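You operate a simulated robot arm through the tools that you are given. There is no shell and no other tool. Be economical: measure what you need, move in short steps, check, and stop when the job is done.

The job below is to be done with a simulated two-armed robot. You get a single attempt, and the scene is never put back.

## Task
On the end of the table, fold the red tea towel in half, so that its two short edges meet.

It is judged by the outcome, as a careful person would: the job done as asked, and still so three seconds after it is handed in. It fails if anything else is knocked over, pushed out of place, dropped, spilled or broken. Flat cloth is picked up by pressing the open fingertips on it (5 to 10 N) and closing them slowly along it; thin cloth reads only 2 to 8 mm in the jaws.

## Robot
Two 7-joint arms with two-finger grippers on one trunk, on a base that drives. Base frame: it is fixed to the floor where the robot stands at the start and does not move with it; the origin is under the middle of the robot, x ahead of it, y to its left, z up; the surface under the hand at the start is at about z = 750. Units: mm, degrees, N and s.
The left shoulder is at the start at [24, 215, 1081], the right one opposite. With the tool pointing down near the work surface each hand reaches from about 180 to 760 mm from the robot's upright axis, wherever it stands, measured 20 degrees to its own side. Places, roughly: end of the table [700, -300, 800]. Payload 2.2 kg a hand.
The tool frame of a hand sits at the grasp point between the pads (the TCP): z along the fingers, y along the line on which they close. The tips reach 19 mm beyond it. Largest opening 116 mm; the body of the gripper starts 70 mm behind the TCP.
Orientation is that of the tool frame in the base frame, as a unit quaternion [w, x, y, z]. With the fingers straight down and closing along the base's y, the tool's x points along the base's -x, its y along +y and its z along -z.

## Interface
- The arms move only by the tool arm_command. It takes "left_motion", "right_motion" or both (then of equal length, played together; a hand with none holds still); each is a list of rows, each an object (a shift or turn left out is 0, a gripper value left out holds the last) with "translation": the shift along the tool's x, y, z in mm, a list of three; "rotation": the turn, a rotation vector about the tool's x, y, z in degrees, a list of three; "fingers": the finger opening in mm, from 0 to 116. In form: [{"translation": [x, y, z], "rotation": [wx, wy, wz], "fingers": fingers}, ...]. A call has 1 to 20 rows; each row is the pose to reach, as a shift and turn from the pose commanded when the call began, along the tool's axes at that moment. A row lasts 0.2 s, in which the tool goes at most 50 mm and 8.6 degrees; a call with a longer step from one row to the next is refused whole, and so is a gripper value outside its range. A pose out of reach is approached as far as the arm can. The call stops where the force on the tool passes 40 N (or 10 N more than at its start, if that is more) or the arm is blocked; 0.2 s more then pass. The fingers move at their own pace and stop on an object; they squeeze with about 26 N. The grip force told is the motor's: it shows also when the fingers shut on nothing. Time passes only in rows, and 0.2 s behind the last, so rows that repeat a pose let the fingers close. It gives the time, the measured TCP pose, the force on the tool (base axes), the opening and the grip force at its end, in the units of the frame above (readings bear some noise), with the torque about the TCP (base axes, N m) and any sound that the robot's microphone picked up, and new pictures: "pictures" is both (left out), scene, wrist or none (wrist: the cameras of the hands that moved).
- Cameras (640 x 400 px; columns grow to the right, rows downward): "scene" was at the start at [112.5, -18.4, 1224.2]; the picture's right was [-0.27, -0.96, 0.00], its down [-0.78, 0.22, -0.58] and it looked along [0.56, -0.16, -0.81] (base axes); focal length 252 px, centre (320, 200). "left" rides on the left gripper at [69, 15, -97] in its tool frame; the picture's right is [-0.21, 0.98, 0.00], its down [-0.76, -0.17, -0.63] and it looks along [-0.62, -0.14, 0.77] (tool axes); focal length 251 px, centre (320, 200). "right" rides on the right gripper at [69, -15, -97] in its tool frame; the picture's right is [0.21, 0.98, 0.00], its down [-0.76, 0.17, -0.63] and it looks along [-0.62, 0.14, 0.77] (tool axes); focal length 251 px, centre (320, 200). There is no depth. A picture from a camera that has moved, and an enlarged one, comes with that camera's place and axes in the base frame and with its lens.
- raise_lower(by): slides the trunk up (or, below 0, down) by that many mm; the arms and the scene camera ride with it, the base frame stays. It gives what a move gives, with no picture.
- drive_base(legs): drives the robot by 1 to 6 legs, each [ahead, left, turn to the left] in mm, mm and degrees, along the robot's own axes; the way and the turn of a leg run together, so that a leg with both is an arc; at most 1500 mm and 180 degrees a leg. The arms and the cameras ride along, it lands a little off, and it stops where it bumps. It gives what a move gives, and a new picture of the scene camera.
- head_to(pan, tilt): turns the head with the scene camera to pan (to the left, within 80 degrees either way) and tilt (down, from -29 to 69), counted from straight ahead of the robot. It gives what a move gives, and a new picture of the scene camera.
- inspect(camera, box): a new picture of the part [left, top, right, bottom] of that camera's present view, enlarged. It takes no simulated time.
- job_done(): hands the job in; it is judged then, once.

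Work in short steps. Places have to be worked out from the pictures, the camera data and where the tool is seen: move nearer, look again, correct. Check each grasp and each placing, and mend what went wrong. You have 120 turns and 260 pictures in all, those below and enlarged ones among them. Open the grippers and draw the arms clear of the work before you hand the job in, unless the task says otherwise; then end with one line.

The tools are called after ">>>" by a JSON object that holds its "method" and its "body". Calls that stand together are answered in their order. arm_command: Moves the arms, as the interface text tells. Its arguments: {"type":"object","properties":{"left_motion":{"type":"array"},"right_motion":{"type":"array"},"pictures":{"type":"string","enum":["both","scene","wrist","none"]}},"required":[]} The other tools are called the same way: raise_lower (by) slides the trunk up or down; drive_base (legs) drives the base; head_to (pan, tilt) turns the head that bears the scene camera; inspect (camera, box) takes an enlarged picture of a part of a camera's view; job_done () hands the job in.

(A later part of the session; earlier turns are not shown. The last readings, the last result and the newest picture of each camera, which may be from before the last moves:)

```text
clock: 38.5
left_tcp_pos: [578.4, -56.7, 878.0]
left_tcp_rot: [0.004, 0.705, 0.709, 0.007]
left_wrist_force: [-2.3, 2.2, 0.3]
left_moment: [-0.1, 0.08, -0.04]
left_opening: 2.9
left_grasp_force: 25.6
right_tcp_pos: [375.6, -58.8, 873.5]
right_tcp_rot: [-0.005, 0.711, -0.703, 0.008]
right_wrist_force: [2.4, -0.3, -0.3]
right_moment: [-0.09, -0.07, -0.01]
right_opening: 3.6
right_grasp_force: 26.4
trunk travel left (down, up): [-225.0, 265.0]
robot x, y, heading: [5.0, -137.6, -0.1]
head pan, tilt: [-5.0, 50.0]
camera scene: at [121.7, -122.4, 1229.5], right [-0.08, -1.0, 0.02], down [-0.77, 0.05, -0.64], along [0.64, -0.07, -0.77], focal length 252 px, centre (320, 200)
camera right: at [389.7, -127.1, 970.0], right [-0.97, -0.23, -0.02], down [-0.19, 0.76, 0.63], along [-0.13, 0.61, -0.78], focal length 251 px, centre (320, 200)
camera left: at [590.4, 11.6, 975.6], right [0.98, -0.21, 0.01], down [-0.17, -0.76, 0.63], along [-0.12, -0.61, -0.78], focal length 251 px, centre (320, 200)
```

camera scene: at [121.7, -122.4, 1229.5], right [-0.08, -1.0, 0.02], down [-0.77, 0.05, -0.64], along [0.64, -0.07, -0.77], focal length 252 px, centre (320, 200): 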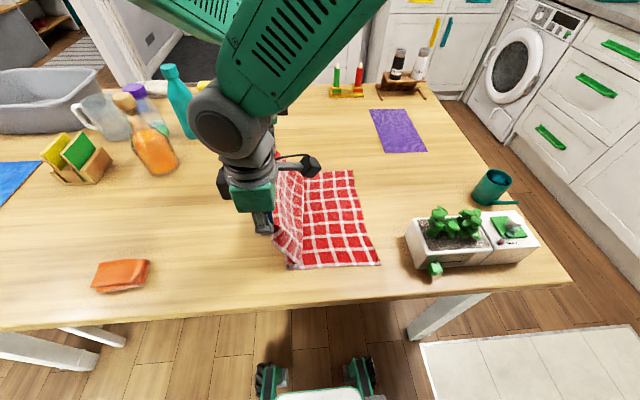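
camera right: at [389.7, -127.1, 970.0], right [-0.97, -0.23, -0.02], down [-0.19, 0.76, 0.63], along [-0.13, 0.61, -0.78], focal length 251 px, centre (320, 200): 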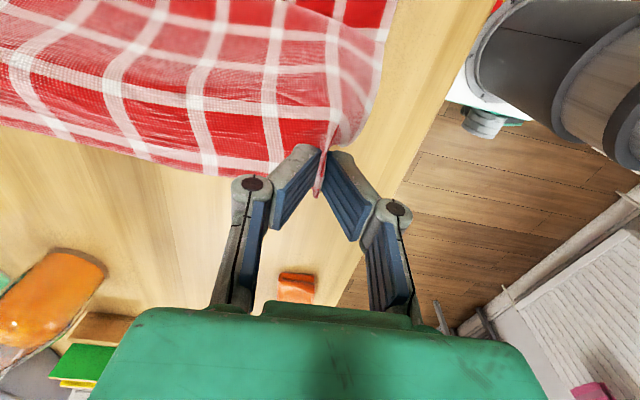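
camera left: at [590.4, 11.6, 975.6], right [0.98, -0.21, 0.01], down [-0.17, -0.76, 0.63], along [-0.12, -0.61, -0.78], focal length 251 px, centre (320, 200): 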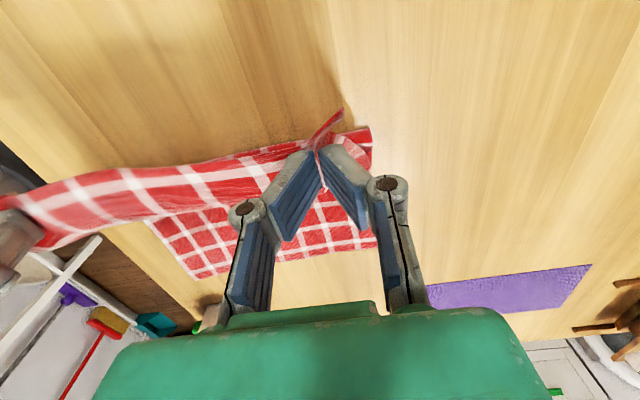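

Hands are steady at y ≈ −58 and the cloth is lightly taut between them. I continue right to about y −160 at this height, easing each hand 3 mm inward.

>>> {"method": "arm_command", "body": {"left_motion": [{"translation": [-3, -1, 0]}, {"translation": [-8, -2, 0]}, {"translation": [-14, -3, 0]}, {"translation": [-20, -3, 0]}, {"translation": [-27, -3, 0]}, {"translation": [-34, -3, 0]}, {"translation": [-41, -3, 0]}, {"translation": [-48, -3, 0]}, {"translation": [-55, -3, 0]}, {"translation": [-62, -3, 0]}, {"translation": [-69, -3, 0]}, {"translation": [-76, -3, 0]}, {"translation": [-83, -3, 0]}, {"translation": [-90, -3, 0]}, {"translation": [-96, -3, 0]}, {"translation": [-100, -3, 0]}, {"translation": [-102, -3, 0]}, {"translation": [-102, -3, 0]}, {"translation": [-102, -3, 0]}, {"translation": [-102, -3, 0]}], "right_motion": [{"translation": [3, -1, 0]}, {"translation": [8, -2, 0]}, {"translation": [14, -3, 0]}, {"translation": [20, -3, 0]}, {"translation": [27, -3, 0]}, {"translation": [34, -3, 0]}, {"translation": [41, -3, 0]}, {"translation": [48, -3, 0]}, {"translation": [55, -3, 0]}, {"translation": [62, -3, 0]}, {"translation": [69, -3, 0]}, {"translation": [76, -3, 0]}, {"translation": [83, -3, 0]}, {"translation": [90, -3, 0]}, {"translation": [96, -3, 0]}, {"translation": [100, -3, 0]}, {"translation": [102, -3, 0]}, {"translation": [102, -3, 0]}, {"translation": [102, -3, 0]}, {"translation": [102, -3, 0]}]}}

```text
clock: 42.7
left_tcp_pos: [576.2, -172.9, 877.4]
left_tcp_rot: [0.001, 0.706, 0.708, 0.011]
left_wrist_force: [0.0, 0.8, 0.2]
left_moment: [-0.04, -0.04, -0.03]
left_opening: 3.1
left_grasp_force: 25.9
right_tcp_pos: [379.8, -173.6, 876.0]
right_tcp_rot: [-0.011, 0.709, -0.705, 0.004]
right_wrist_force: [-0.1, 1.1, -0.8]
right_moment: [-0.04, 0.03, 0.02]
right_opening: 4.0
right_grasp_force: 26.5
trunk travel left (down, up): [-225.0, 265.0]
robot x, y, heading: [3.3, -142.7, 0.3]
head pan, tilt: [-5.0, 50.0]
camera scene: at [121.6, -141.3, 1229.7], right [-0.08, -1.0, 0.0], down [-0.77, 0.06, -0.64], along [0.64, -0.06, -0.77], focal length 252 px, centre (320, 200)
camera right: at [393.8, -242.6, 971.3], right [-0.97, -0.22, -0.02], down [-0.19, 0.75, 0.64], along [-0.12, 0.63, -0.77], focal length 251 px, centre (320, 200)
camera left: at [588.5, -104.7, 975.9], right [0.98, -0.21, 0.01], down [-0.17, -0.77, 0.62], along [-0.12, -0.61, -0.79], focal length 251 px, centre (320, 200)
```

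scene: 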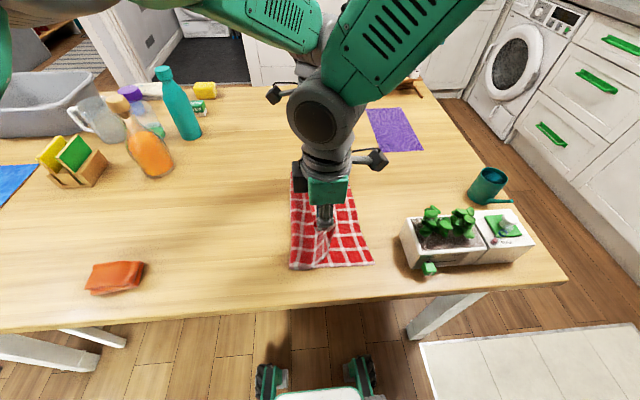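
right: 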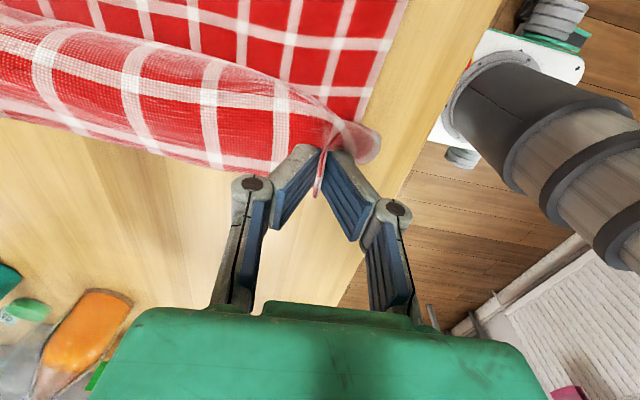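
left: 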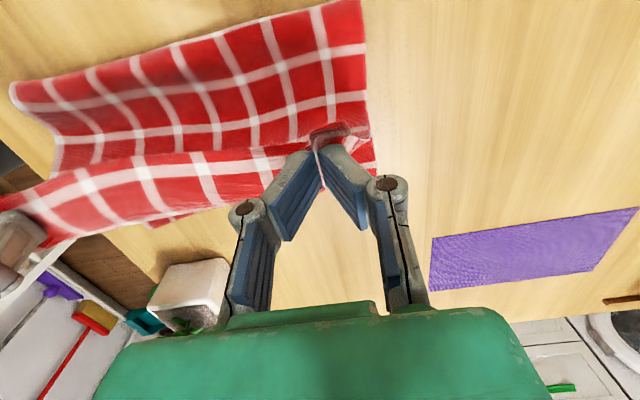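

Fold is going well. Before laying down I need a precise place for the bottom layer's right edge, so I zoom in on it in the scene and left views.

>>> {"method": "inspect", "body": {"camera": "scene", "box": [260, 160, 420, 280]}}

>>> {"method": "inspect", "body": {"camera": "left", "box": [100, 100, 400, 290]}}

```text
3.33 times, centred on (340, 220) of scene
camera zoom: at [121.6, -141.3, 1229.7], right [-0.08, -1.0, 0.0], down [-0.77, 0.06, -0.64], along [0.64, -0.06, -0.77], focal length 840 px, centre (253, 133)
```

zoom: 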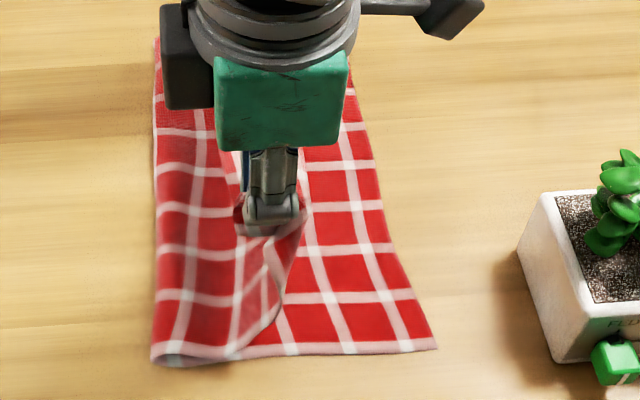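

```text
2.11 times, centred on (250, 195) of left
camera zoom: at [588.5, -104.7, 975.9], right [0.98, -0.21, 0.01], down [-0.17, -0.77, 0.62], along [-0.12, -0.61, -0.79], focal length 529 px, centre (467, 210)
```

zoom: 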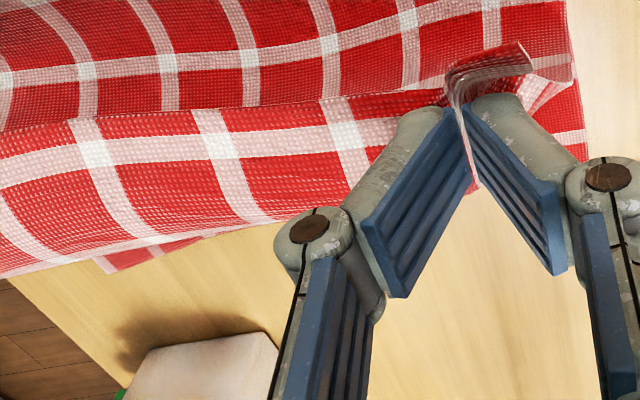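

The bottom layer's right hem runs from about (340, −277) to (620, −262). The pinched hem stays flipped toward +y in the jaws, so the TCPs should land about 36 mm short of it, at y ≈ −238 near and −228 far. I move there and lower in an arc to z ≈ 800.

>>> {"method": "arm_command", "body": {"left_motion": [{"translation": [-3, 0, 2]}, {"translation": [-7, 0, 5]}, {"translation": [-12, 0, 8]}, {"translation": [-17, 0, 12]}, {"translation": [-22, 0, 16]}, {"translation": [-27, 1, 20]}, {"translation": [-32, 1, 25]}, {"translation": [-37, 2, 30]}, {"translation": [-42, 2, 35]}, {"translation": [-46, 3, 40]}, {"translation": [-49, 3, 45]}, {"translation": [-51, 3, 50]}, {"translation": [-53, 3, 55]}, {"translation": [-54, 3, 60]}, {"translation": [-55, 3, 65]}, {"translation": [-55, 3, 70]}, {"translation": [-55, 3, 75]}, {"translation": [-55, 3, 77]}, {"translation": [-55, 3, 77]}, {"translation": [-55, 3, 77]}], "right_motion": [{"translation": [3, 0, 2]}, {"translation": [7, 0, 5]}, {"translation": [13, 0, 8]}, {"translation": [19, 0, 12]}, {"translation": [25, 0, 16]}, {"translation": [31, 0, 20]}, {"translation": [37, 0, 25]}, {"translation": [43, 0, 30]}, {"translation": [49, 0, 35]}, {"translation": [54, 0, 40]}, {"translation": [58, 0, 45]}, {"translation": [61, 0, 50]}, {"translation": [63, 0, 55]}, {"translation": [64, 0, 60]}, {"translation": [65, 0, 65]}, {"translation": [65, 0, 70]}, {"translation": [65, 0, 75]}, {"translation": [65, 0, 77]}, {"translation": [65, 0, 77]}, {"translation": [65, 0, 77]}]}}

```text
clock: 46.9
left_tcp_pos: [579.5, -230.7, 799.6]
left_tcp_rot: [-0.001, 0.705, 0.709, 0.012]
left_wrist_force: [0.3, 0.3, -0.8]
left_moment: [-0.03, 0.0, 0.01]
left_opening: 2.8
left_grasp_force: 25.9
right_tcp_pos: [382.5, -241.2, 797.7]
right_tcp_rot: [-0.014, 0.71, -0.704, 0.001]
right_wrist_force: [0.2, 0.3, -0.3]
right_moment: [-0.03, -0.01, 0.0]
right_opening: 3.7
right_grasp_force: 25.7
trunk travel left (down, up): [-225.0, 265.0]
robot x, y, heading: [4.6, -143.5, -0.1]
head pan, tilt: [-5.0, 50.0]
camera scene: at [121.8, -148.7, 1229.6], right [-0.08, -1.0, 0.0], down [-0.77, 0.06, -0.64], along [0.64, -0.05, -0.77], focal length 252 px, centre (320, 200)
camera right: at [395.2, -312.6, 893.1], right [-0.97, -0.22, -0.02], down [-0.19, 0.74, 0.64], along [-0.12, 0.63, -0.77], focal length 251 px, centre (320, 200)
camera left: at [592.1, -164.0, 897.9], right [0.98, -0.21, 0.01], down [-0.18, -0.77, 0.61], along [-0.12, -0.6, -0.79], focal length 251 px, centre (320, 200)
```

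scene: 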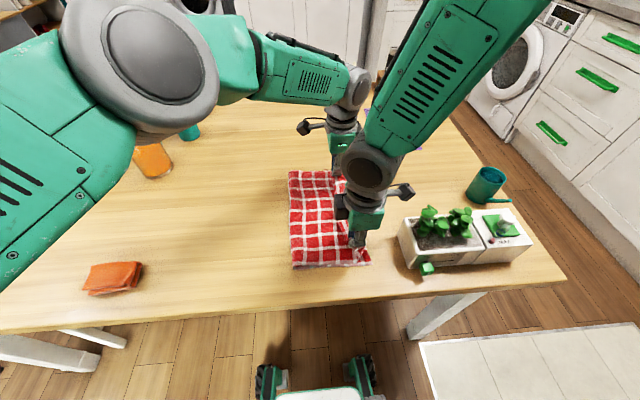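
right: 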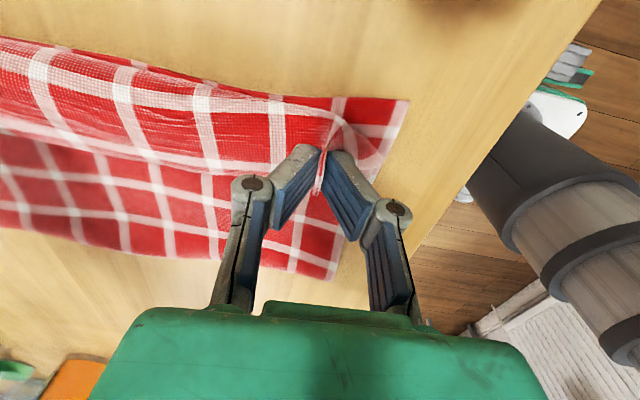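
left: 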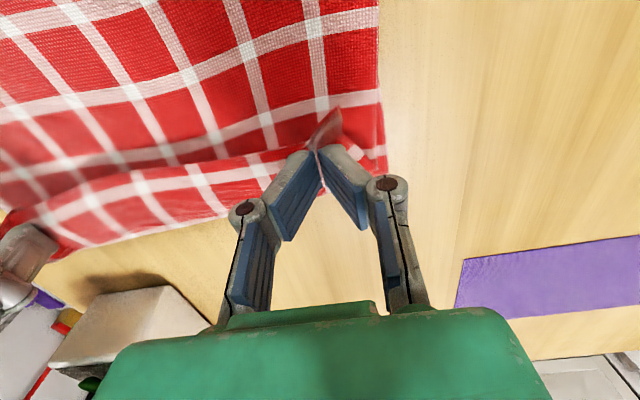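

The near bottom corner confirms at (341, −277). I lower about 24 mm toward the cloth stack and read the forces.

>>> {"method": "arm_command", "body": {"left_motion": [{"translation": [0, 2, 5]}, {"translation": [0, 3, 10]}, {"translation": [0, 3, 14]}, {"translation": [0, 3, 18]}, {"translation": [0, 3, 21]}, {"translation": [0, 3, 24]}, {"translation": [0, 3, 26]}, {"translation": [0, 3, 26]}], "right_motion": [{"translation": [0, 2, 5]}, {"translation": [0, 3, 10]}, {"translation": [0, 3, 14]}, {"translation": [0, 3, 18]}, {"translation": [0, 3, 21]}, {"translation": [0, 3, 24]}, {"translation": [0, 3, 26]}, {"translation": [0, 3, 26]}]}}

```text
clock: 48.7
left_tcp_pos: [583.7, -229.5, 773.0]
left_tcp_rot: [0.0, 0.706, 0.708, 0.013]
left_wrist_force: [-3.8, -1.7, 3.3]
left_moment: [-0.08, 0.09, -0.03]
left_opening: 3.2
left_grasp_force: 26.1
right_tcp_pos: [380.9, -241.7, 773.9]
right_tcp_rot: [-0.014, 0.71, -0.705, 0.002]
right_wrist_force: [6.1, 2.1, 9.6]
right_moment: [-0.05, 0.01, -0.02]
right_opening: 3.8
right_grasp_force: 26.2
trunk travel left (down, up): [-225.0, 265.0]
robot x, y, heading: [1.2, -143.4, 0.3]
head pan, tilt: [-5.0, 50.0]
camera scene: at [120.6, -148.2, 1229.9], right [-0.08, -1.0, 0.0], down [-0.77, 0.06, -0.64], along [0.64, -0.05, -0.77], focal length 252 px, centre (320, 200)
camera right: at [393.6, -312.3, 868.5], right [-0.97, -0.22, -0.03], down [-0.19, 0.74, 0.64], along [-0.12, 0.63, -0.77], focal length 251 px, centre (320, 200)
camera left: at [596.0, -163.4, 871.9], right [0.98, -0.21, 0.01], down [-0.18, -0.77, 0.61], along [-0.12, -0.6, -0.79], focal length 251 px, centre (320, 200)
```

scene: 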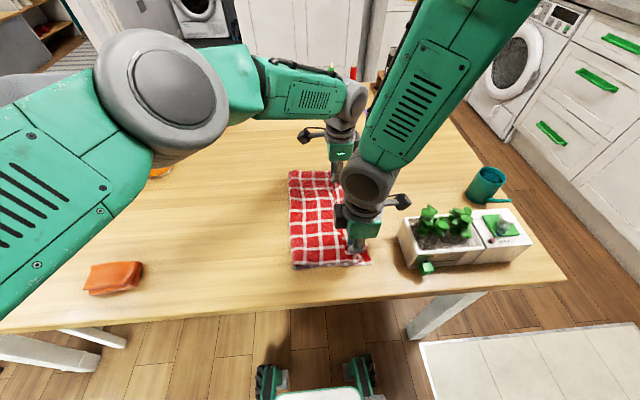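
right: 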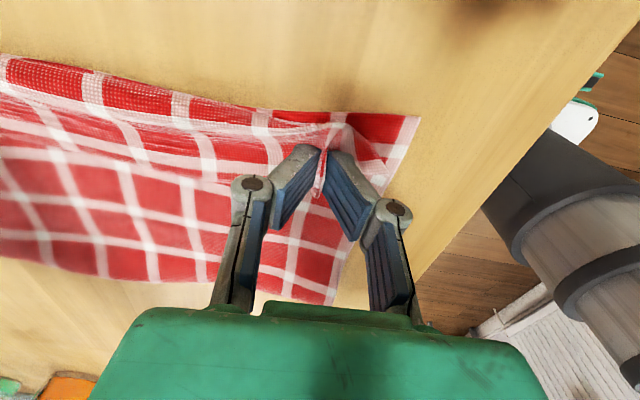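
left: 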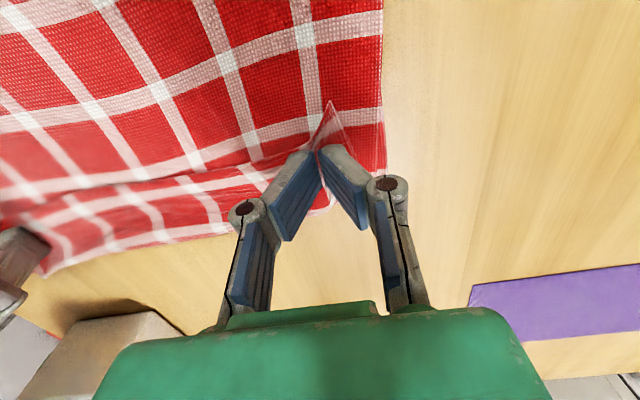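

Both hands rest lightly on the stack (3 N and 10 N). I open slowly to 40 mm while lightly pressing, so the gathered ridges spread out.

>>> {"method": "arm_command", "body": {"left_motion": [{"translation": [0, 0, 1], "fingers": 4}, {"translation": [0, 0, 1], "fingers": 6}, {"translation": [0, 0, 1], "fingers": 9}, {"translation": [0, 0, 1], "fingers": 12}, {"translation": [0, 0, 1], "fingers": 15}, {"translation": [0, 0, 1], "fingers": 18}, {"translation": [0, 0, 1], "fingers": 21}, {"translation": [0, 0, 1], "fingers": 24}, {"translation": [0, 0, 1], "fingers": 27}, {"translation": [0, 0, 1], "fingers": 30}, {"translation": [0, 0, 1], "fingers": 33}, {"translation": [0, 0, 1], "fingers": 36}, {"translation": [0, 0, 1], "fingers": 38}, {"translation": [0, 0, 1], "fingers": 40}, {"translation": [0, 0, 1], "fingers": 40}], "right_motion": [{"fingers": 4}, {"fingers": 6}, {"fingers": 9}, {"fingers": 12}, {"fingers": 15}, {"fingers": 18}, {"fingers": 21}, {"fingers": 24}, {"fingers": 27}, {"fingers": 30}, {"fingers": 33}, {"fingers": 36}, {"fingers": 38}, {"fingers": 40}, {"fingers": 40}], "pictures": "wrist"}}

```text
clock: 51.9
left_tcp_pos: [582.9, -230.1, 771.0]
left_tcp_rot: [0.0, 0.706, 0.708, 0.013]
left_wrist_force: [-0.2, -0.2, 5.1]
left_moment: [-0.04, -0.05, -0.02]
left_opening: 42.9
left_grasp_force: 0.1
right_tcp_pos: [380.0, -242.1, 773.9]
right_tcp_rot: [-0.013, 0.71, -0.704, 0.002]
right_wrist_force: [0.0, 1.0, 8.6]
right_moment: [-0.03, 0.03, 0.01]
right_opening: 37.6
right_grasp_force: 0.1
trunk travel left (down, up): [-225.0, 265.0]
robot x, y, heading: [1.2, -140.3, -0.2]
head pan, tilt: [-5.0, 50.0]
camera right: at [393.2, -312.4, 868.2], right [-0.97, -0.22, -0.02], down [-0.19, 0.75, 0.64], along [-0.12, 0.63, -0.77], focal length 251 px, centre (320, 200)
camera left: at [595.8, -163.3, 870.4], right [0.98, -0.21, 0.01], down [-0.18, -0.77, 0.61], along [-0.12, -0.6, -0.79], focal length 251 px, centre (320, 200)
```

right: 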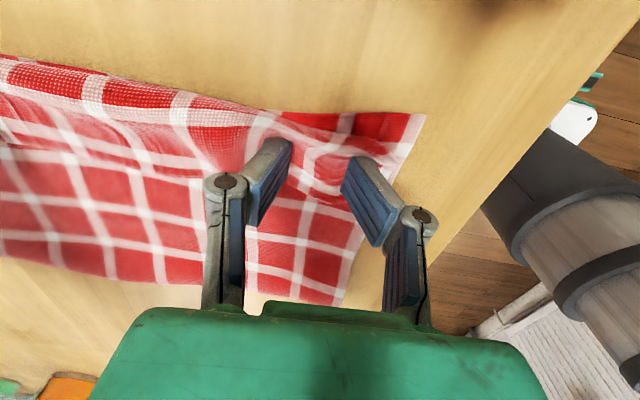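
left: 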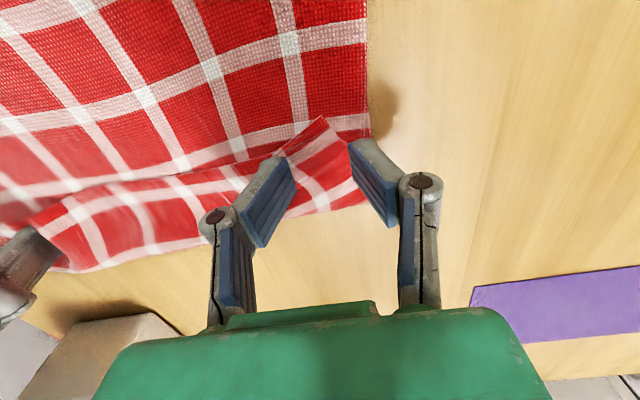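

Released. I lift both hands straight up and look at how the hem lies.

>>> {"method": "arm_command", "body": {"left_motion": [{"translation": [0, 0, -4]}, {"translation": [0, 0, -10]}, {"translation": [0, 0, -20]}, {"translation": [0, 0, -35]}, {"translation": [0, 0, -50]}, {"translation": [0, 0, -65]}, {"translation": [0, 0, -80]}, {"translation": [0, 0, -95]}, {"translation": [0, 0, -110]}, {"translation": [0, 0, -120]}, {"translation": [0, 0, -120]}], "right_motion": [{"translation": [0, 0, -4]}, {"translation": [0, 0, -10]}, {"translation": [0, 0, -20]}, {"translation": [0, 0, -35]}, {"translation": [0, 0, -50]}, {"translation": [0, 0, -65]}, {"translation": [0, 0, -80]}, {"translation": [0, 0, -95]}, {"translation": [0, 0, -110]}, {"translation": [0, 0, -120]}, {"translation": [0, 0, -120]}]}}

```text
clock: 54.3
left_tcp_pos: [582.9, -231.8, 892.0]
left_tcp_rot: [0.0, 0.706, 0.708, 0.013]
left_wrist_force: [0.4, 0.2, -0.1]
left_moment: [-0.03, 0.02, 0.0]
left_opening: 40.3
left_grasp_force: 0.1
right_tcp_pos: [379.0, -243.9, 890.7]
right_tcp_rot: [-0.013, 0.709, -0.705, 0.002]
right_wrist_force: [0.9, 0.5, 0.3]
right_moment: [0.01, -0.01, 0.0]
right_opening: 40.2
right_grasp_force: 0.0
trunk travel left (down, up): [-225.0, 265.0]
robot x, y, heading: [3.4, -143.1, 0.1]
head pan, tilt: [-5.0, 50.0]
camera scene: at [121.8, -149.0, 1229.6], right [-0.08, -1.0, 0.0], down [-0.77, 0.06, -0.64], along [0.64, -0.05, -0.77], focal length 252 px, centre (320, 200)
camera right: at [392.4, -313.6, 985.6], right [-0.97, -0.22, -0.02], down [-0.18, 0.74, 0.64], along [-0.12, 0.63, -0.77], focal length 251 px, centre (320, 200)
camera left: at [595.7, -165.2, 990.3], right [0.98, -0.21, 0.01], down [-0.17, -0.77, 0.61], along [-0.12, -0.6, -0.79], focal length 251 px, centre (320, 200)
```

scene: 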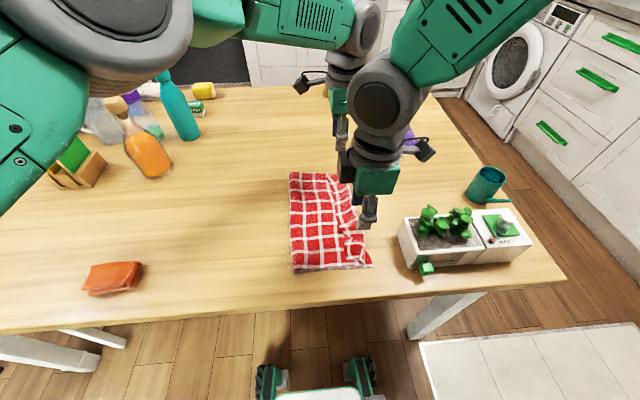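
right: 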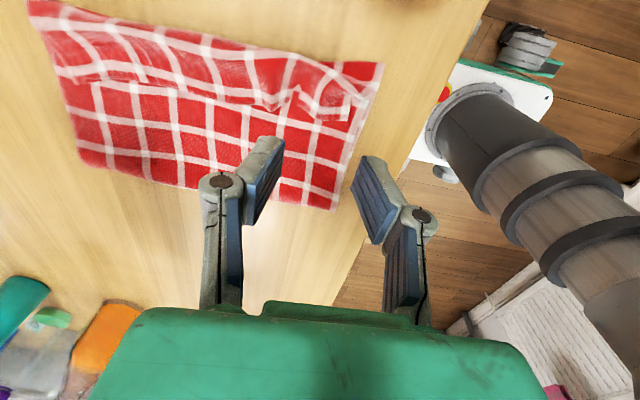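
left: 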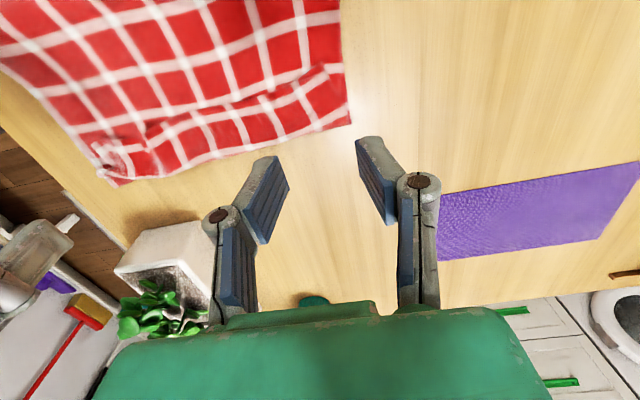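

The hem is folded back in a strip, so it must be flipped out. I zoom in to measure the strip before deciding.

>>> {"method": "inspect", "body": {"camera": "right", "box": [20, 0, 400, 220]}}

>>> {"method": "inspect", "body": {"camera": "left", "box": [60, 0, 380, 200]}}

>>> {"method": "inspect", "body": {"camera": "scene", "box": [270, 160, 400, 280]}}

```text
1.68 times, centred on (210, 110) of right
camera zoom: at [392.4, -313.6, 985.6], right [-0.97, -0.22, -0.02], down [-0.18, 0.74, 0.64], along [-0.12, 0.63, -0.77], focal length 424 px, centre (505, 352)
```

zoom: 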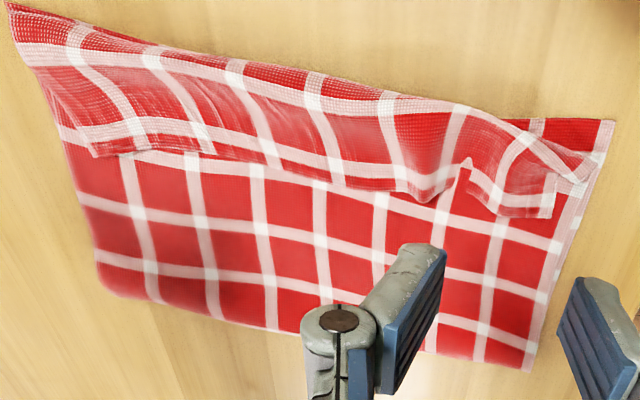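

```text
2.00 times, centred on (220, 100) of left
camera zoom: at [595.7, -165.2, 990.3], right [0.98, -0.21, 0.01], down [-0.17, -0.77, 0.61], along [-0.12, -0.6, -0.79], focal length 503 px, centre (520, 400)
```

zoom: 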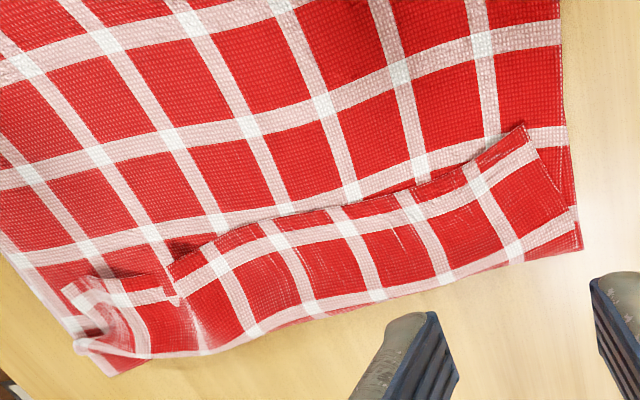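

```text
3.33 times, centred on (335, 220) of scene
camera zoom: at [121.8, -149.0, 1229.6], right [-0.08, -1.0, 0.0], down [-0.77, 0.06, -0.64], along [0.64, -0.05, -0.77], focal length 840 px, centre (270, 133)
```

zoom: 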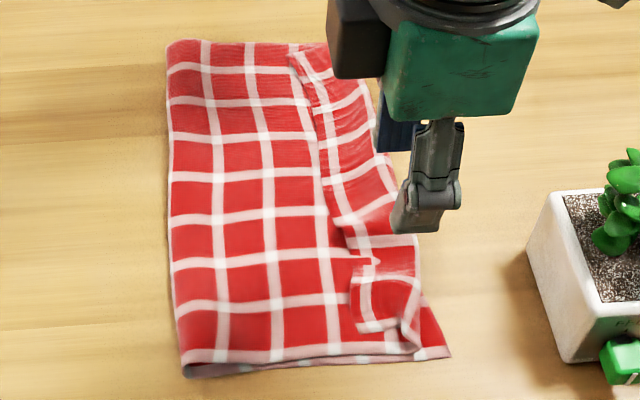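

The folded-back strip is about 45 mm deep (hem at y ≈ −215, crease at ≈ −265). I'll sweep it over toward −y with the left fingertips, whose camera points away from the plant. First I park the right hand and bring the left hand in behind the far part of the hem.

>>> {"method": "arm_command", "body": {"left_motion": [{"translation": [8, -3, 0], "fingers": 60}, {"translation": [16, -6, 0], "fingers": 90}, {"translation": [24, -9, 10]}, {"translation": [32, -12, 20]}, {"translation": [40, -15, 30]}, {"translation": [48, -18, 40]}, {"translation": [55, -22, 50]}, {"translation": [55, -22, 60]}, {"translation": [55, -22, 70]}, {"translation": [55, -22, 80]}, {"translation": [55, -22, 90]}, {"translation": [55, -22, 90]}], "right_motion": [{"translation": [0, 0, -15]}, {"translation": [0, 10, -30]}, {"translation": [5, 25, -45]}, {"translation": [10, 40, -60]}, {"translation": [15, 55, -70]}, {"translation": [20, 70, -80]}, {"translation": [25, 85, -80]}, {"translation": [30, 100, -80]}, {"translation": [35, 115, -80]}, {"translation": [40, 130, -80]}, {"translation": [40, 140, -80]}, {"translation": [40, 140, -80]}]}}

```text
clock: 56.9
left_tcp_pos: [562.8, -176.8, 803.5]
left_tcp_rot: [-0.001, 0.706, 0.708, 0.013]
left_wrist_force: [0.2, 1.1, 0.6]
left_moment: [0.05, -0.04, -0.01]
left_opening: 90.2
left_grasp_force: 0.0
right_tcp_pos: [242.6, -282.4, 969.7]
right_tcp_rot: [-0.012, 0.711, -0.703, 0.002]
right_wrist_force: [-0.2, 0.4, -0.2]
right_moment: [0.03, 0.01, -0.03]
right_opening: 40.1
right_grasp_force: 0.1
right hand out of reach, approached as far as the arm can: row 11, 12
trunk travel left (down, up): [-225.0, 265.0]
robot x, y, heading: [6.0, -143.0, 0.4]
head pan, tilt: [-5.0, 50.0]
camera scene: at [120.4, -149.2, 1229.8], right [-0.08, -1.0, 0.0], down [-0.77, 0.07, -0.64], along [0.64, -0.05, -0.77], focal length 252 px, centre (320, 200)
camera right: at [256.2, -352.1, 1065.5], right [-0.97, -0.22, -0.02], down [-0.18, 0.75, 0.64], along [-0.13, 0.63, -0.77], focal length 251 px, centre (320, 200)
camera left: at [575.1, -109.6, 901.9], right [0.98, -0.21, 0.01], down [-0.18, -0.77, 0.61], along [-0.12, -0.6, -0.79], focal length 251 px, centre (320, 200)
```

scene: 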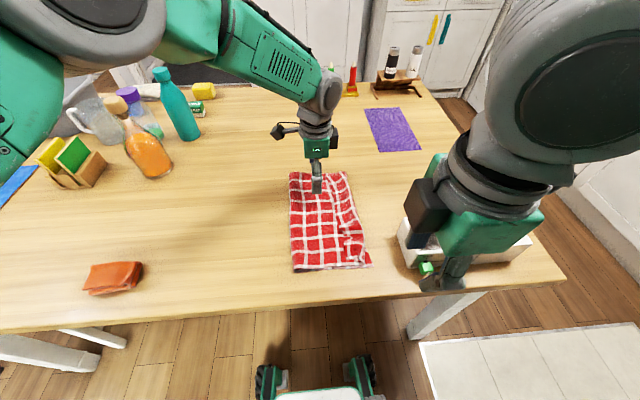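
right: 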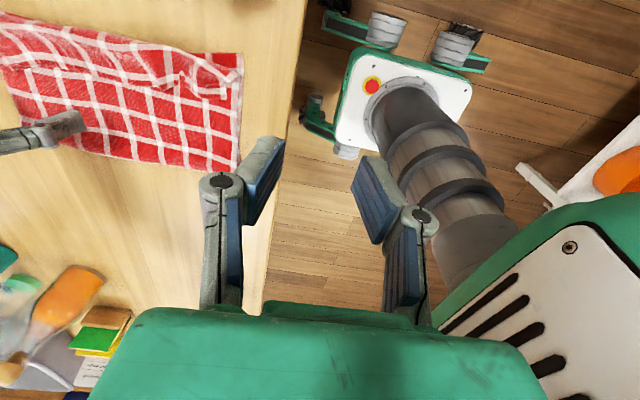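
left: 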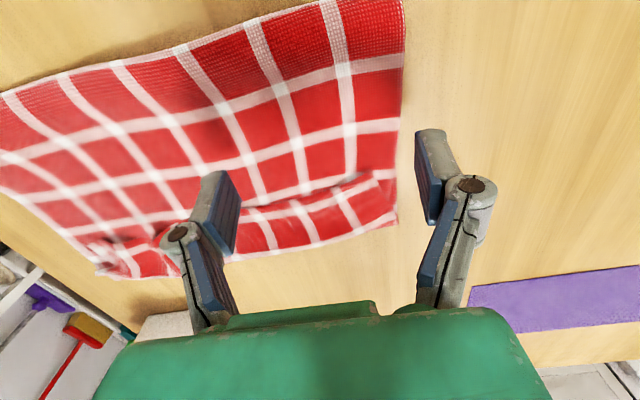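

The left fingers straddle the far strip just behind its hem. I lower to light contact with the top layer.

>>> {"method": "arm_command", "body": {"left_motion": [{"translation": [0, -8, 8]}, {"translation": [0, -8, 16]}, {"translation": [0, -8, 22]}, {"translation": [0, -8, 25]}, {"translation": [0, -8, 27]}, {"translation": [0, -8, 29]}, {"translation": [0, -8, 29]}], "pictures": "wrist"}}

```text
clock: 58.5
left_tcp_pos: [554.0, -176.4, 773.4]
left_tcp_rot: [0.0, 0.705, 0.709, 0.012]
left_wrist_force: [-0.5, -0.6, -0.8]
left_moment: [-0.03, -0.01, 0.0]
left_opening: 89.9
left_grasp_force: 0.0
right_tcp_pos: [243.9, -281.4, 969.5]
right_tcp_rot: [-0.012, 0.709, -0.705, 0.0]
right_wrist_force: [-0.2, 0.1, -0.5]
right_moment: [-0.01, 0.0, -0.02]
right_opening: 40.0
right_grasp_force: 0.1
trunk travel left (down, up): [-225.0, 265.0]
robot x, y, heading: [2.3, -140.8, 0.4]
head pan, tilt: [-5.0, 50.0]
camera left: at [566.5, -108.7, 872.1], right [0.98, -0.21, 0.01], down [-0.18, -0.77, 0.61], along [-0.12, -0.6, -0.79], focal length 251 px, centre (320, 200)
```

left: 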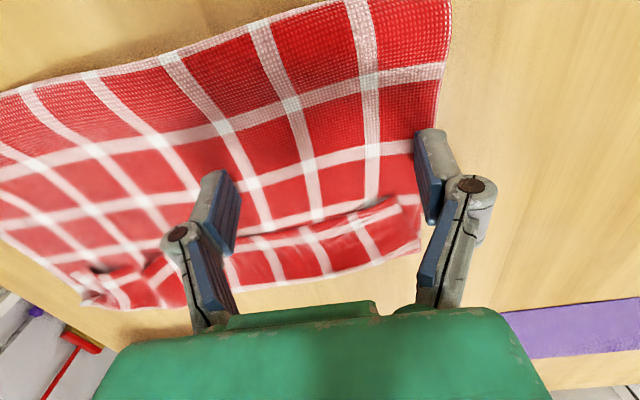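

No contact yet, so the tips hover just above. I go down 1.5 mm and sweep slowly 95 mm toward −y to push the hem over.

>>> {"method": "arm_command", "body": {"left_motion": [{"translation": [0, 0, 1.5]}, {"translation": [-5, 0, 1.5]}, {"translation": [-10, 0, 1.5]}, {"translation": [-15, 0, 1.5]}, {"translation": [-20, 0, 1.5]}, {"translation": [-25, 0, 1.5]}, {"translation": [-30, 0, 1.5]}, {"translation": [-35, 0, 1.5]}, {"translation": [-40, 0, 1.5]}, {"translation": [-45, 0, 1]}, {"translation": [-50, 0, 1]}]}}

```text
clock: 60.9
left_tcp_pos: [554.8, -225.2, 770.9]
left_tcp_rot: [-0.001, 0.706, 0.708, 0.012]
left_wrist_force: [0.7, 0.5, -0.2]
left_moment: [-0.01, -0.01, -0.01]
left_opening: 90.4
left_grasp_force: 0.6
right_tcp_pos: [242.3, -282.5, 969.8]
right_tcp_rot: [-0.012, 0.71, -0.704, 0.001]
right_wrist_force: [-0.9, 0.1, 0.1]
right_moment: [0.0, 0.0, -0.01]
right_opening: 39.9
right_grasp_force: 0.1
trunk travel left (down, up): [-225.0, 265.0]
robot x, y, heading: [-1.5, -144.6, -0.3]
head pan, tilt: [-5.0, 50.0]
camera scene: at [120.7, -149.5, 1229.7], right [-0.08, -1.0, 0.0], down [-0.77, 0.07, -0.64], along [0.64, -0.05, -0.77], focal length 252 px, centre (320, 200)
camera left: at [566.4, -158.6, 869.2], right [0.98, -0.21, 0.01], down [-0.17, -0.77, 0.61], along [-0.12, -0.6, -0.79], focal length 251 px, centre (320, 200)
```

scene: 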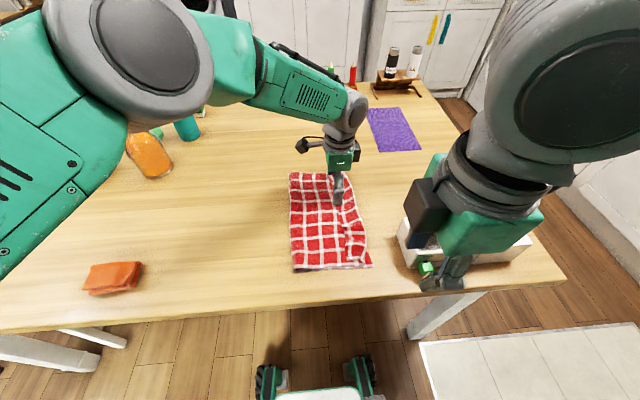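
left: 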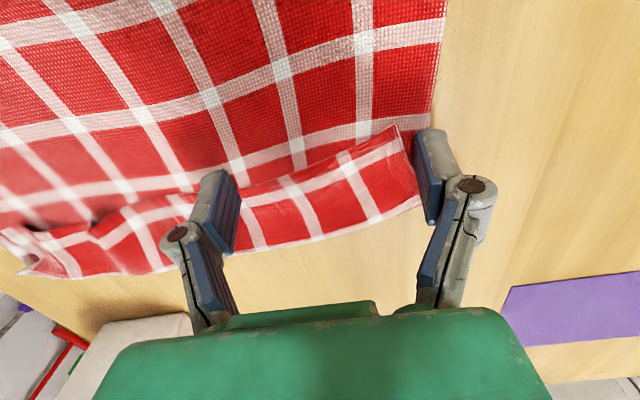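

The tips slid over the strip rather than pushing it. I'll instead re-pinch the strip's hem with the left hand and carry it over, tilting the hand so the hem lies outward. First I lift, narrow the fingers to 40 and look.

>>> {"method": "arm_command", "body": {"left_motion": [{"translation": [0, 0, -10]}, {"translation": [0, 0, -20]}, {"translation": [0, 4, -30], "fingers": 60}, {"translation": [2, 8, -40], "fingers": 40}, {"translation": [4, 10, -40]}, {"translation": [4, 10, -40]}]}}

>>> {"method": "inspect", "body": {"camera": "right", "box": [0, 0, 260, 180]}}

```text
clock: 62.3
left_tcp_pos: [563.4, -222.6, 812.3]
left_tcp_rot: [-0.001, 0.706, 0.708, 0.013]
left_wrist_force: [0.4, 0.4, 1.0]
left_moment: [0.0, 0.01, 0.02]
left_opening: 40.2
left_grasp_force: 0.0
right_tcp_pos: [243.2, -282.8, 969.5]
right_tcp_rot: [-0.013, 0.71, -0.704, 0.001]
right_wrist_force: [-0.7, -0.1, 0.0]
right_moment: [-0.02, -0.03, -0.04]
right_opening: 40.3
right_grasp_force: 0.0
trunk travel left (down, up): [-225.0, 265.0]
robot x, y, heading: [-0.4, -146.6, 0.3]
head pan, tilt: [-5.0, 50.0]
camera scene: at [120.5, -149.5, 1229.8], right [-0.08, -1.0, 0.0], down [-0.77, 0.07, -0.64], along [0.64, -0.05, -0.77], focal length 252 px, centre (320, 200)
camera left: at [575.9, -155.1, 910.8], right [0.98, -0.21, 0.01], down [-0.18, -0.77, 0.61], along [-0.12, -0.6, -0.79], focal length 251 px, centre (320, 200)
```

scene: 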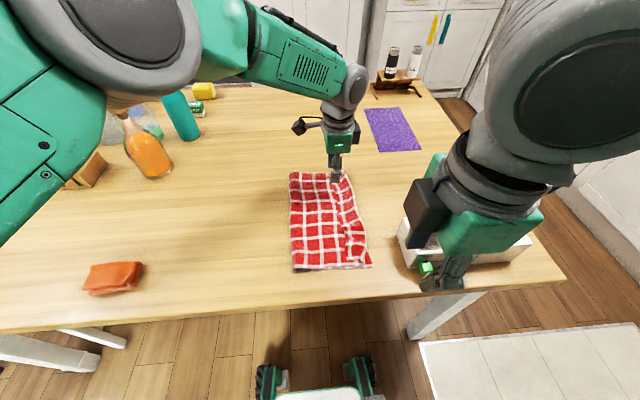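
left: 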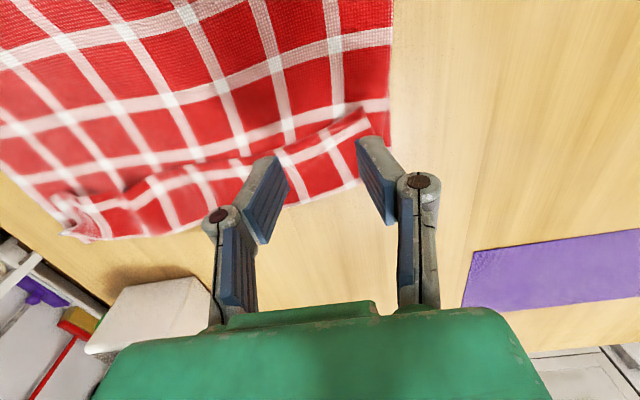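

```text
2.22 times, centred on (130, 90) of right
camera zoom: at [256.5, -352.2, 1065.4], right [-0.97, -0.22, -0.02], down [-0.18, 0.75, 0.64], along [-0.13, 0.63, -0.77], focal length 559 px, centre (742, 444)
```

zoom: 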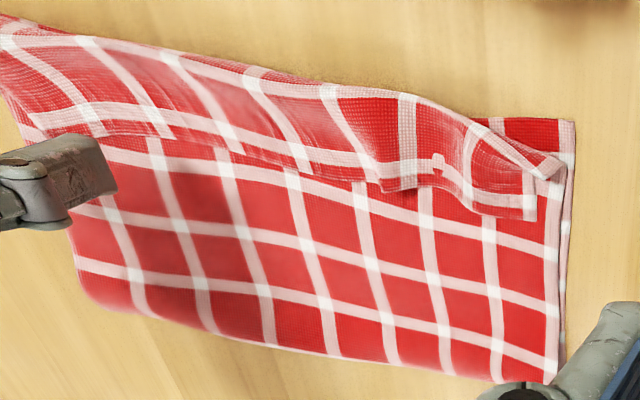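

The strip now lies neat: its far hem is at y ≈ −212 to −225, its crease at −264. I position at (572, −229) and lower to contact.

>>> {"method": "arm_command", "body": {"left_motion": [{"translation": [-2, 3, 6]}, {"translation": [-4, 6, 14]}, {"translation": [-6, 9, 22]}, {"translation": [-6, 9, 30]}, {"translation": [-6, 9, 34]}, {"translation": [-6, 9, 36]}, {"translation": [-6, 9, 38]}, {"translation": [-6, 9, 40]}, {"translation": [-6, 9, 41]}, {"translation": [-6, 9, 41]}], "pictures": "wrist"}}

```text
clock: 64.5
left_tcp_pos: [573.4, -228.3, 771.1]
left_tcp_rot: [0.001, 0.706, 0.708, 0.014]
left_wrist_force: [0.1, -0.1, 9.9]
left_moment: [-0.06, -0.11, -0.03]
left_opening: 38.0
left_grasp_force: 4.3
right_tcp_pos: [242.8, -281.3, 969.1]
right_tcp_rot: [-0.012, 0.709, -0.705, 0.002]
right_wrist_force: [-0.1, -0.4, -0.1]
right_moment: [0.02, 0.01, 0.01]
right_opening: 40.1
right_grasp_force: 0.0
trunk travel left (down, up): [-225.0, 265.0]
robot x, y, heading: [0.1, -143.4, 0.2]
head pan, tilt: [-5.0, 50.0]
camera left: at [584.7, -161.0, 870.4], right [0.98, -0.21, 0.01], down [-0.18, -0.77, 0.61], along [-0.12, -0.6, -0.79], focal length 251 px, centre (320, 200)
```

left: 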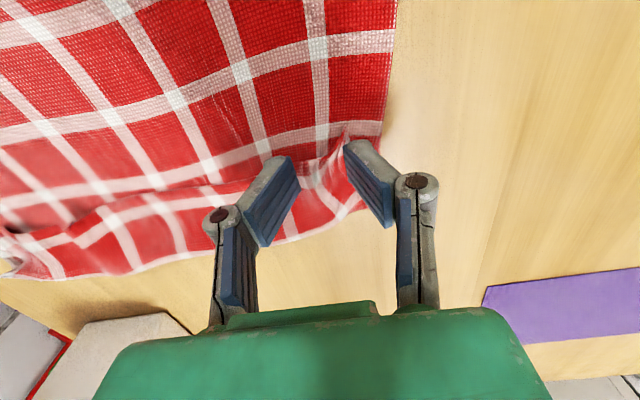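

Contact at 10 N. I ease off 1 mm to favour the top strip only, and close slowly.

>>> {"method": "arm_command", "body": {"left_motion": [{"translation": [0, 0, -1], "fingers": 36}, {"translation": [0, 0, -1], "fingers": 34}, {"translation": [0, 0, -1], "fingers": 32}, {"translation": [0, 0, -1], "fingers": 29}, {"translation": [0, 0, -1], "fingers": 26}, {"translation": [0, 0, -1], "fingers": 23}, {"translation": [0, 0, -1], "fingers": 20}, {"translation": [0, 0, -1], "fingers": 17}, {"translation": [0, 0, -1], "fingers": 14}, {"translation": [0, 0, -1], "fingers": 11}, {"translation": [0, 0, -1], "fingers": 8}, {"translation": [0, 0, -1], "fingers": 5}, {"translation": [0, 0, -1], "fingers": 0}, {"translation": [0, 0, -1], "fingers": 0}, {"translation": [0, 0, -1], "fingers": 0}], "pictures": "none"}}

>>> {"method": "arm_command", "body": {"left_motion": [{"translation": [0, 0, -4]}, {"translation": [0, 0, -8]}, {"translation": [0, 0, -14]}, {"translation": [0, 0, -20]}, {"translation": [0, 0, -26]}, {"translation": [0, 0, -32]}, {"translation": [0, 0, -36]}, {"translation": [0, 0, -36]}]}}

>>> {"method": "inspect", "body": {"camera": "right", "box": [0, 0, 260, 180]}}

```text
clock: 67.7
left_tcp_pos: [572.6, -227.1, 771.8]
left_tcp_rot: [0.0, 0.707, 0.707, 0.013]
left_wrist_force: [1.1, 0.6, 7.8]
left_moment: [-0.06, 0.02, 0.0]
left_opening: 3.2
left_grasp_force: 26.2
right_tcp_pos: [242.6, -281.7, 969.7]
right_tcp_rot: [-0.013, 0.709, -0.705, 0.002]
right_wrist_force: [-0.1, 0.1, -0.5]
right_moment: [-0.02, 0.0, 0.05]
right_opening: 39.5
right_grasp_force: 0.0
trunk travel left (down, up): [-225.0, 265.0]
robot x, y, heading: [7.2, -147.3, 0.3]
head pan, tilt: [-5.0, 50.0]
```

```text
clock: 69.5
left_tcp_pos: [572.7, -229.4, 809.5]
left_tcp_rot: [-0.001, 0.706, 0.708, 0.013]
left_wrist_force: [-2.6, -0.4, -2.8]
left_moment: [-0.04, -0.12, 0.01]
left_opening: 2.8
left_grasp_force: 23.7
right_tcp_pos: [243.6, -282.5, 970.6]
right_tcp_rot: [-0.012, 0.709, -0.705, 0.002]
right_wrist_force: [0.1, 0.3, 0.8]
right_moment: [-0.02, -0.02, 0.01]
right_opening: 40.0
right_grasp_force: 0.1
trunk travel left (down, up): [-225.0, 265.0]
robot x, y, heading: [1.1, -144.0, 0.2]
head pan, tilt: [-5.0, 50.0]
camera scene: at [120.7, -149.5, 1229.7], right [-0.08, -1.0, 0.0], down [-0.77, 0.07, -0.64], along [0.64, -0.05, -0.77], focal length 252 px, centre (320, 200)
camera left: at [584.6, -162.1, 907.6], right [0.98, -0.21, 0.01], down [-0.18, -0.77, 0.61], along [-0.12, -0.6, -0.79], focal length 251 px, centre (320, 200)
```

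scene: 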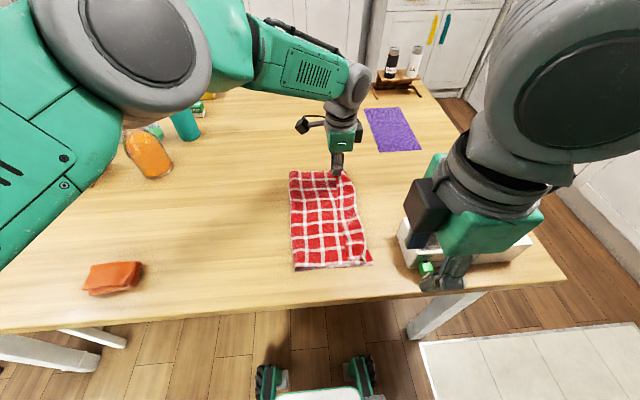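
left: 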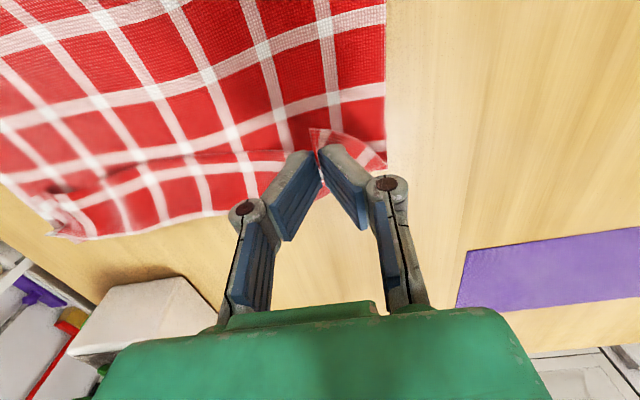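

```text
2.22 times, centred on (130, 90) of right
camera zoom: at [256.7, -352.2, 1065.4], right [-0.97, -0.22, -0.02], down [-0.18, 0.75, 0.64], along [-0.13, 0.63, -0.77], focal length 559 px, centre (742, 444)
```

zoom: 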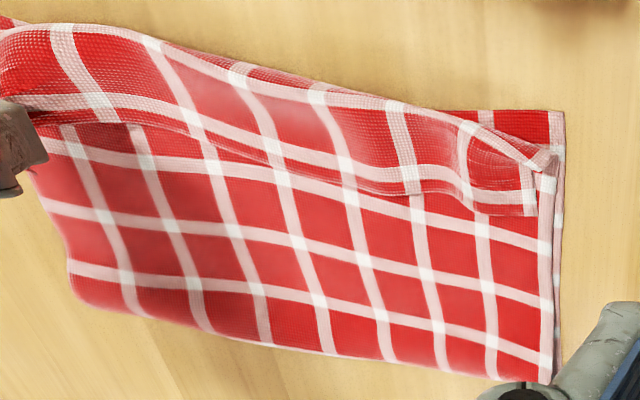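

Cloth is held (2.8 mm) with slight tension. I zoom in to see which layers were picked up.

>>> {"method": "inspect", "body": {"camera": "left", "box": [200, 90, 420, 230]}}

>>> {"method": "inspect", "body": {"camera": "scene", "box": [280, 150, 390, 220]}}

```text
2.86 times, centred on (310, 160) of left
camera zoom: at [584.6, -162.1, 907.6], right [0.98, -0.21, 0.01], down [-0.18, -0.77, 0.61], along [-0.12, -0.6, -0.79], focal length 718 px, centre (349, 314)
```

zoom: 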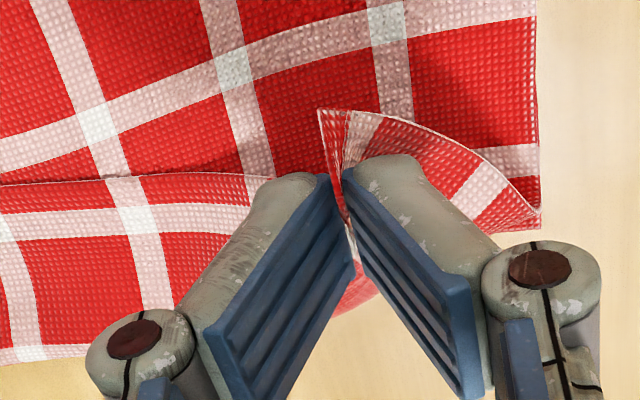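

```text
5.71 times, centred on (335, 185) of scene
camera zoom: at [120.7, -149.5, 1229.7], right [-0.08, -1.0, 0.0], down [-0.77, 0.07, -0.64], along [0.64, -0.05, -0.77], focal length 1440 px, centre (234, 286)
```

zoom: 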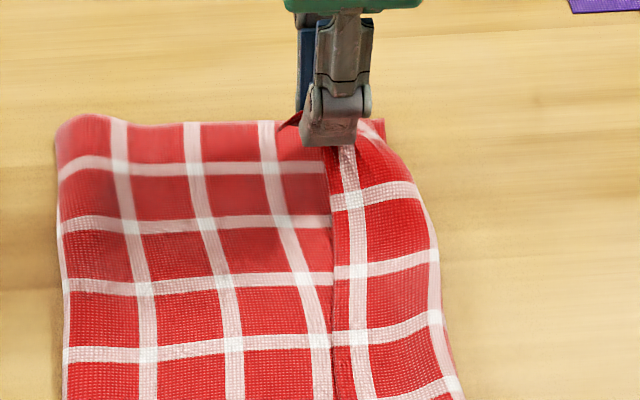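

Only the folded strip is held. I'll bring the right hand back to pinch its near end too. Then I re-lay the whole top layer on a taut arc about y = −87, which puts the fold on the true middle without a loop.

>>> {"method": "arm_command", "body": {"right_motion": [{"translation": [0, -15, 0]}, {"translation": [-5, -35, 10]}, {"translation": [-15, -55, 20]}, {"translation": [-25, -75, 35]}, {"translation": [-35, -95, 50]}, {"translation": [-45, -115, 70]}, {"translation": [-51, -130, 90]}, {"translation": [-51, -137, 110]}, {"translation": [-51, -137, 130]}, {"translation": [-51, -137, 145]}, {"translation": [-51, -137, 155]}, {"translation": [-51, -137, 155]}, {"translation": [-51, -137, 155]}]}}

```text
clock: 72.3
left_tcp_pos: [571.5, -228.8, 807.9]
left_tcp_rot: [-0.001, 0.706, 0.708, 0.013]
left_wrist_force: [0.7, 0.2, 0.0]
left_moment: [0.01, 0.01, 0.02]
left_opening: 3.4
left_grasp_force: 27.9
right_tcp_pos: [381.4, -228.4, 819.3]
right_tcp_rot: [-0.014, 0.709, -0.705, 0.002]
right_wrist_force: [0.5, -0.5, 1.1]
right_moment: [-0.03, 0.0, -0.01]
right_opening: 40.0
right_grasp_force: 0.0
trunk travel left (down, up): [-225.0, 265.0]
robot x, y, heading: [-1.3, -142.8, 0.2]
head pan, tilt: [-5.0, 50.0]
camera scene: at [121.9, -148.6, 1229.6], right [-0.08, -1.0, 0.0], down [-0.77, 0.06, -0.64], along [0.64, -0.05, -0.77], focal length 252 px, centre (320, 200)
camera right: at [396.1, -297.8, 914.2], right [-0.97, -0.22, -0.02], down [-0.18, 0.75, 0.64], along [-0.12, 0.63, -0.77], focal length 251 px, centre (320, 200)
```

scene: 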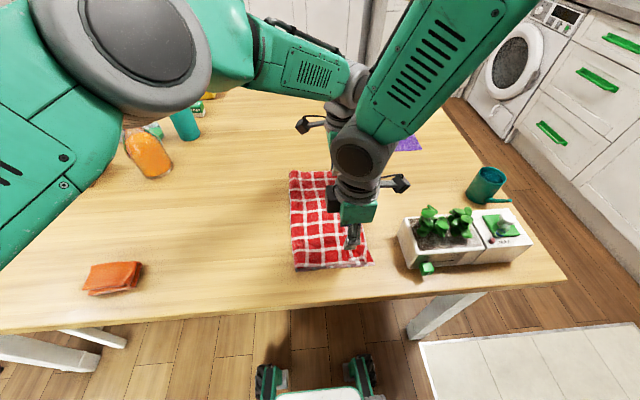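
right: 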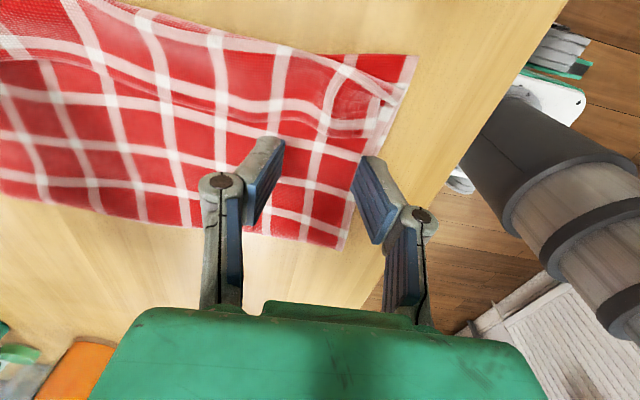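

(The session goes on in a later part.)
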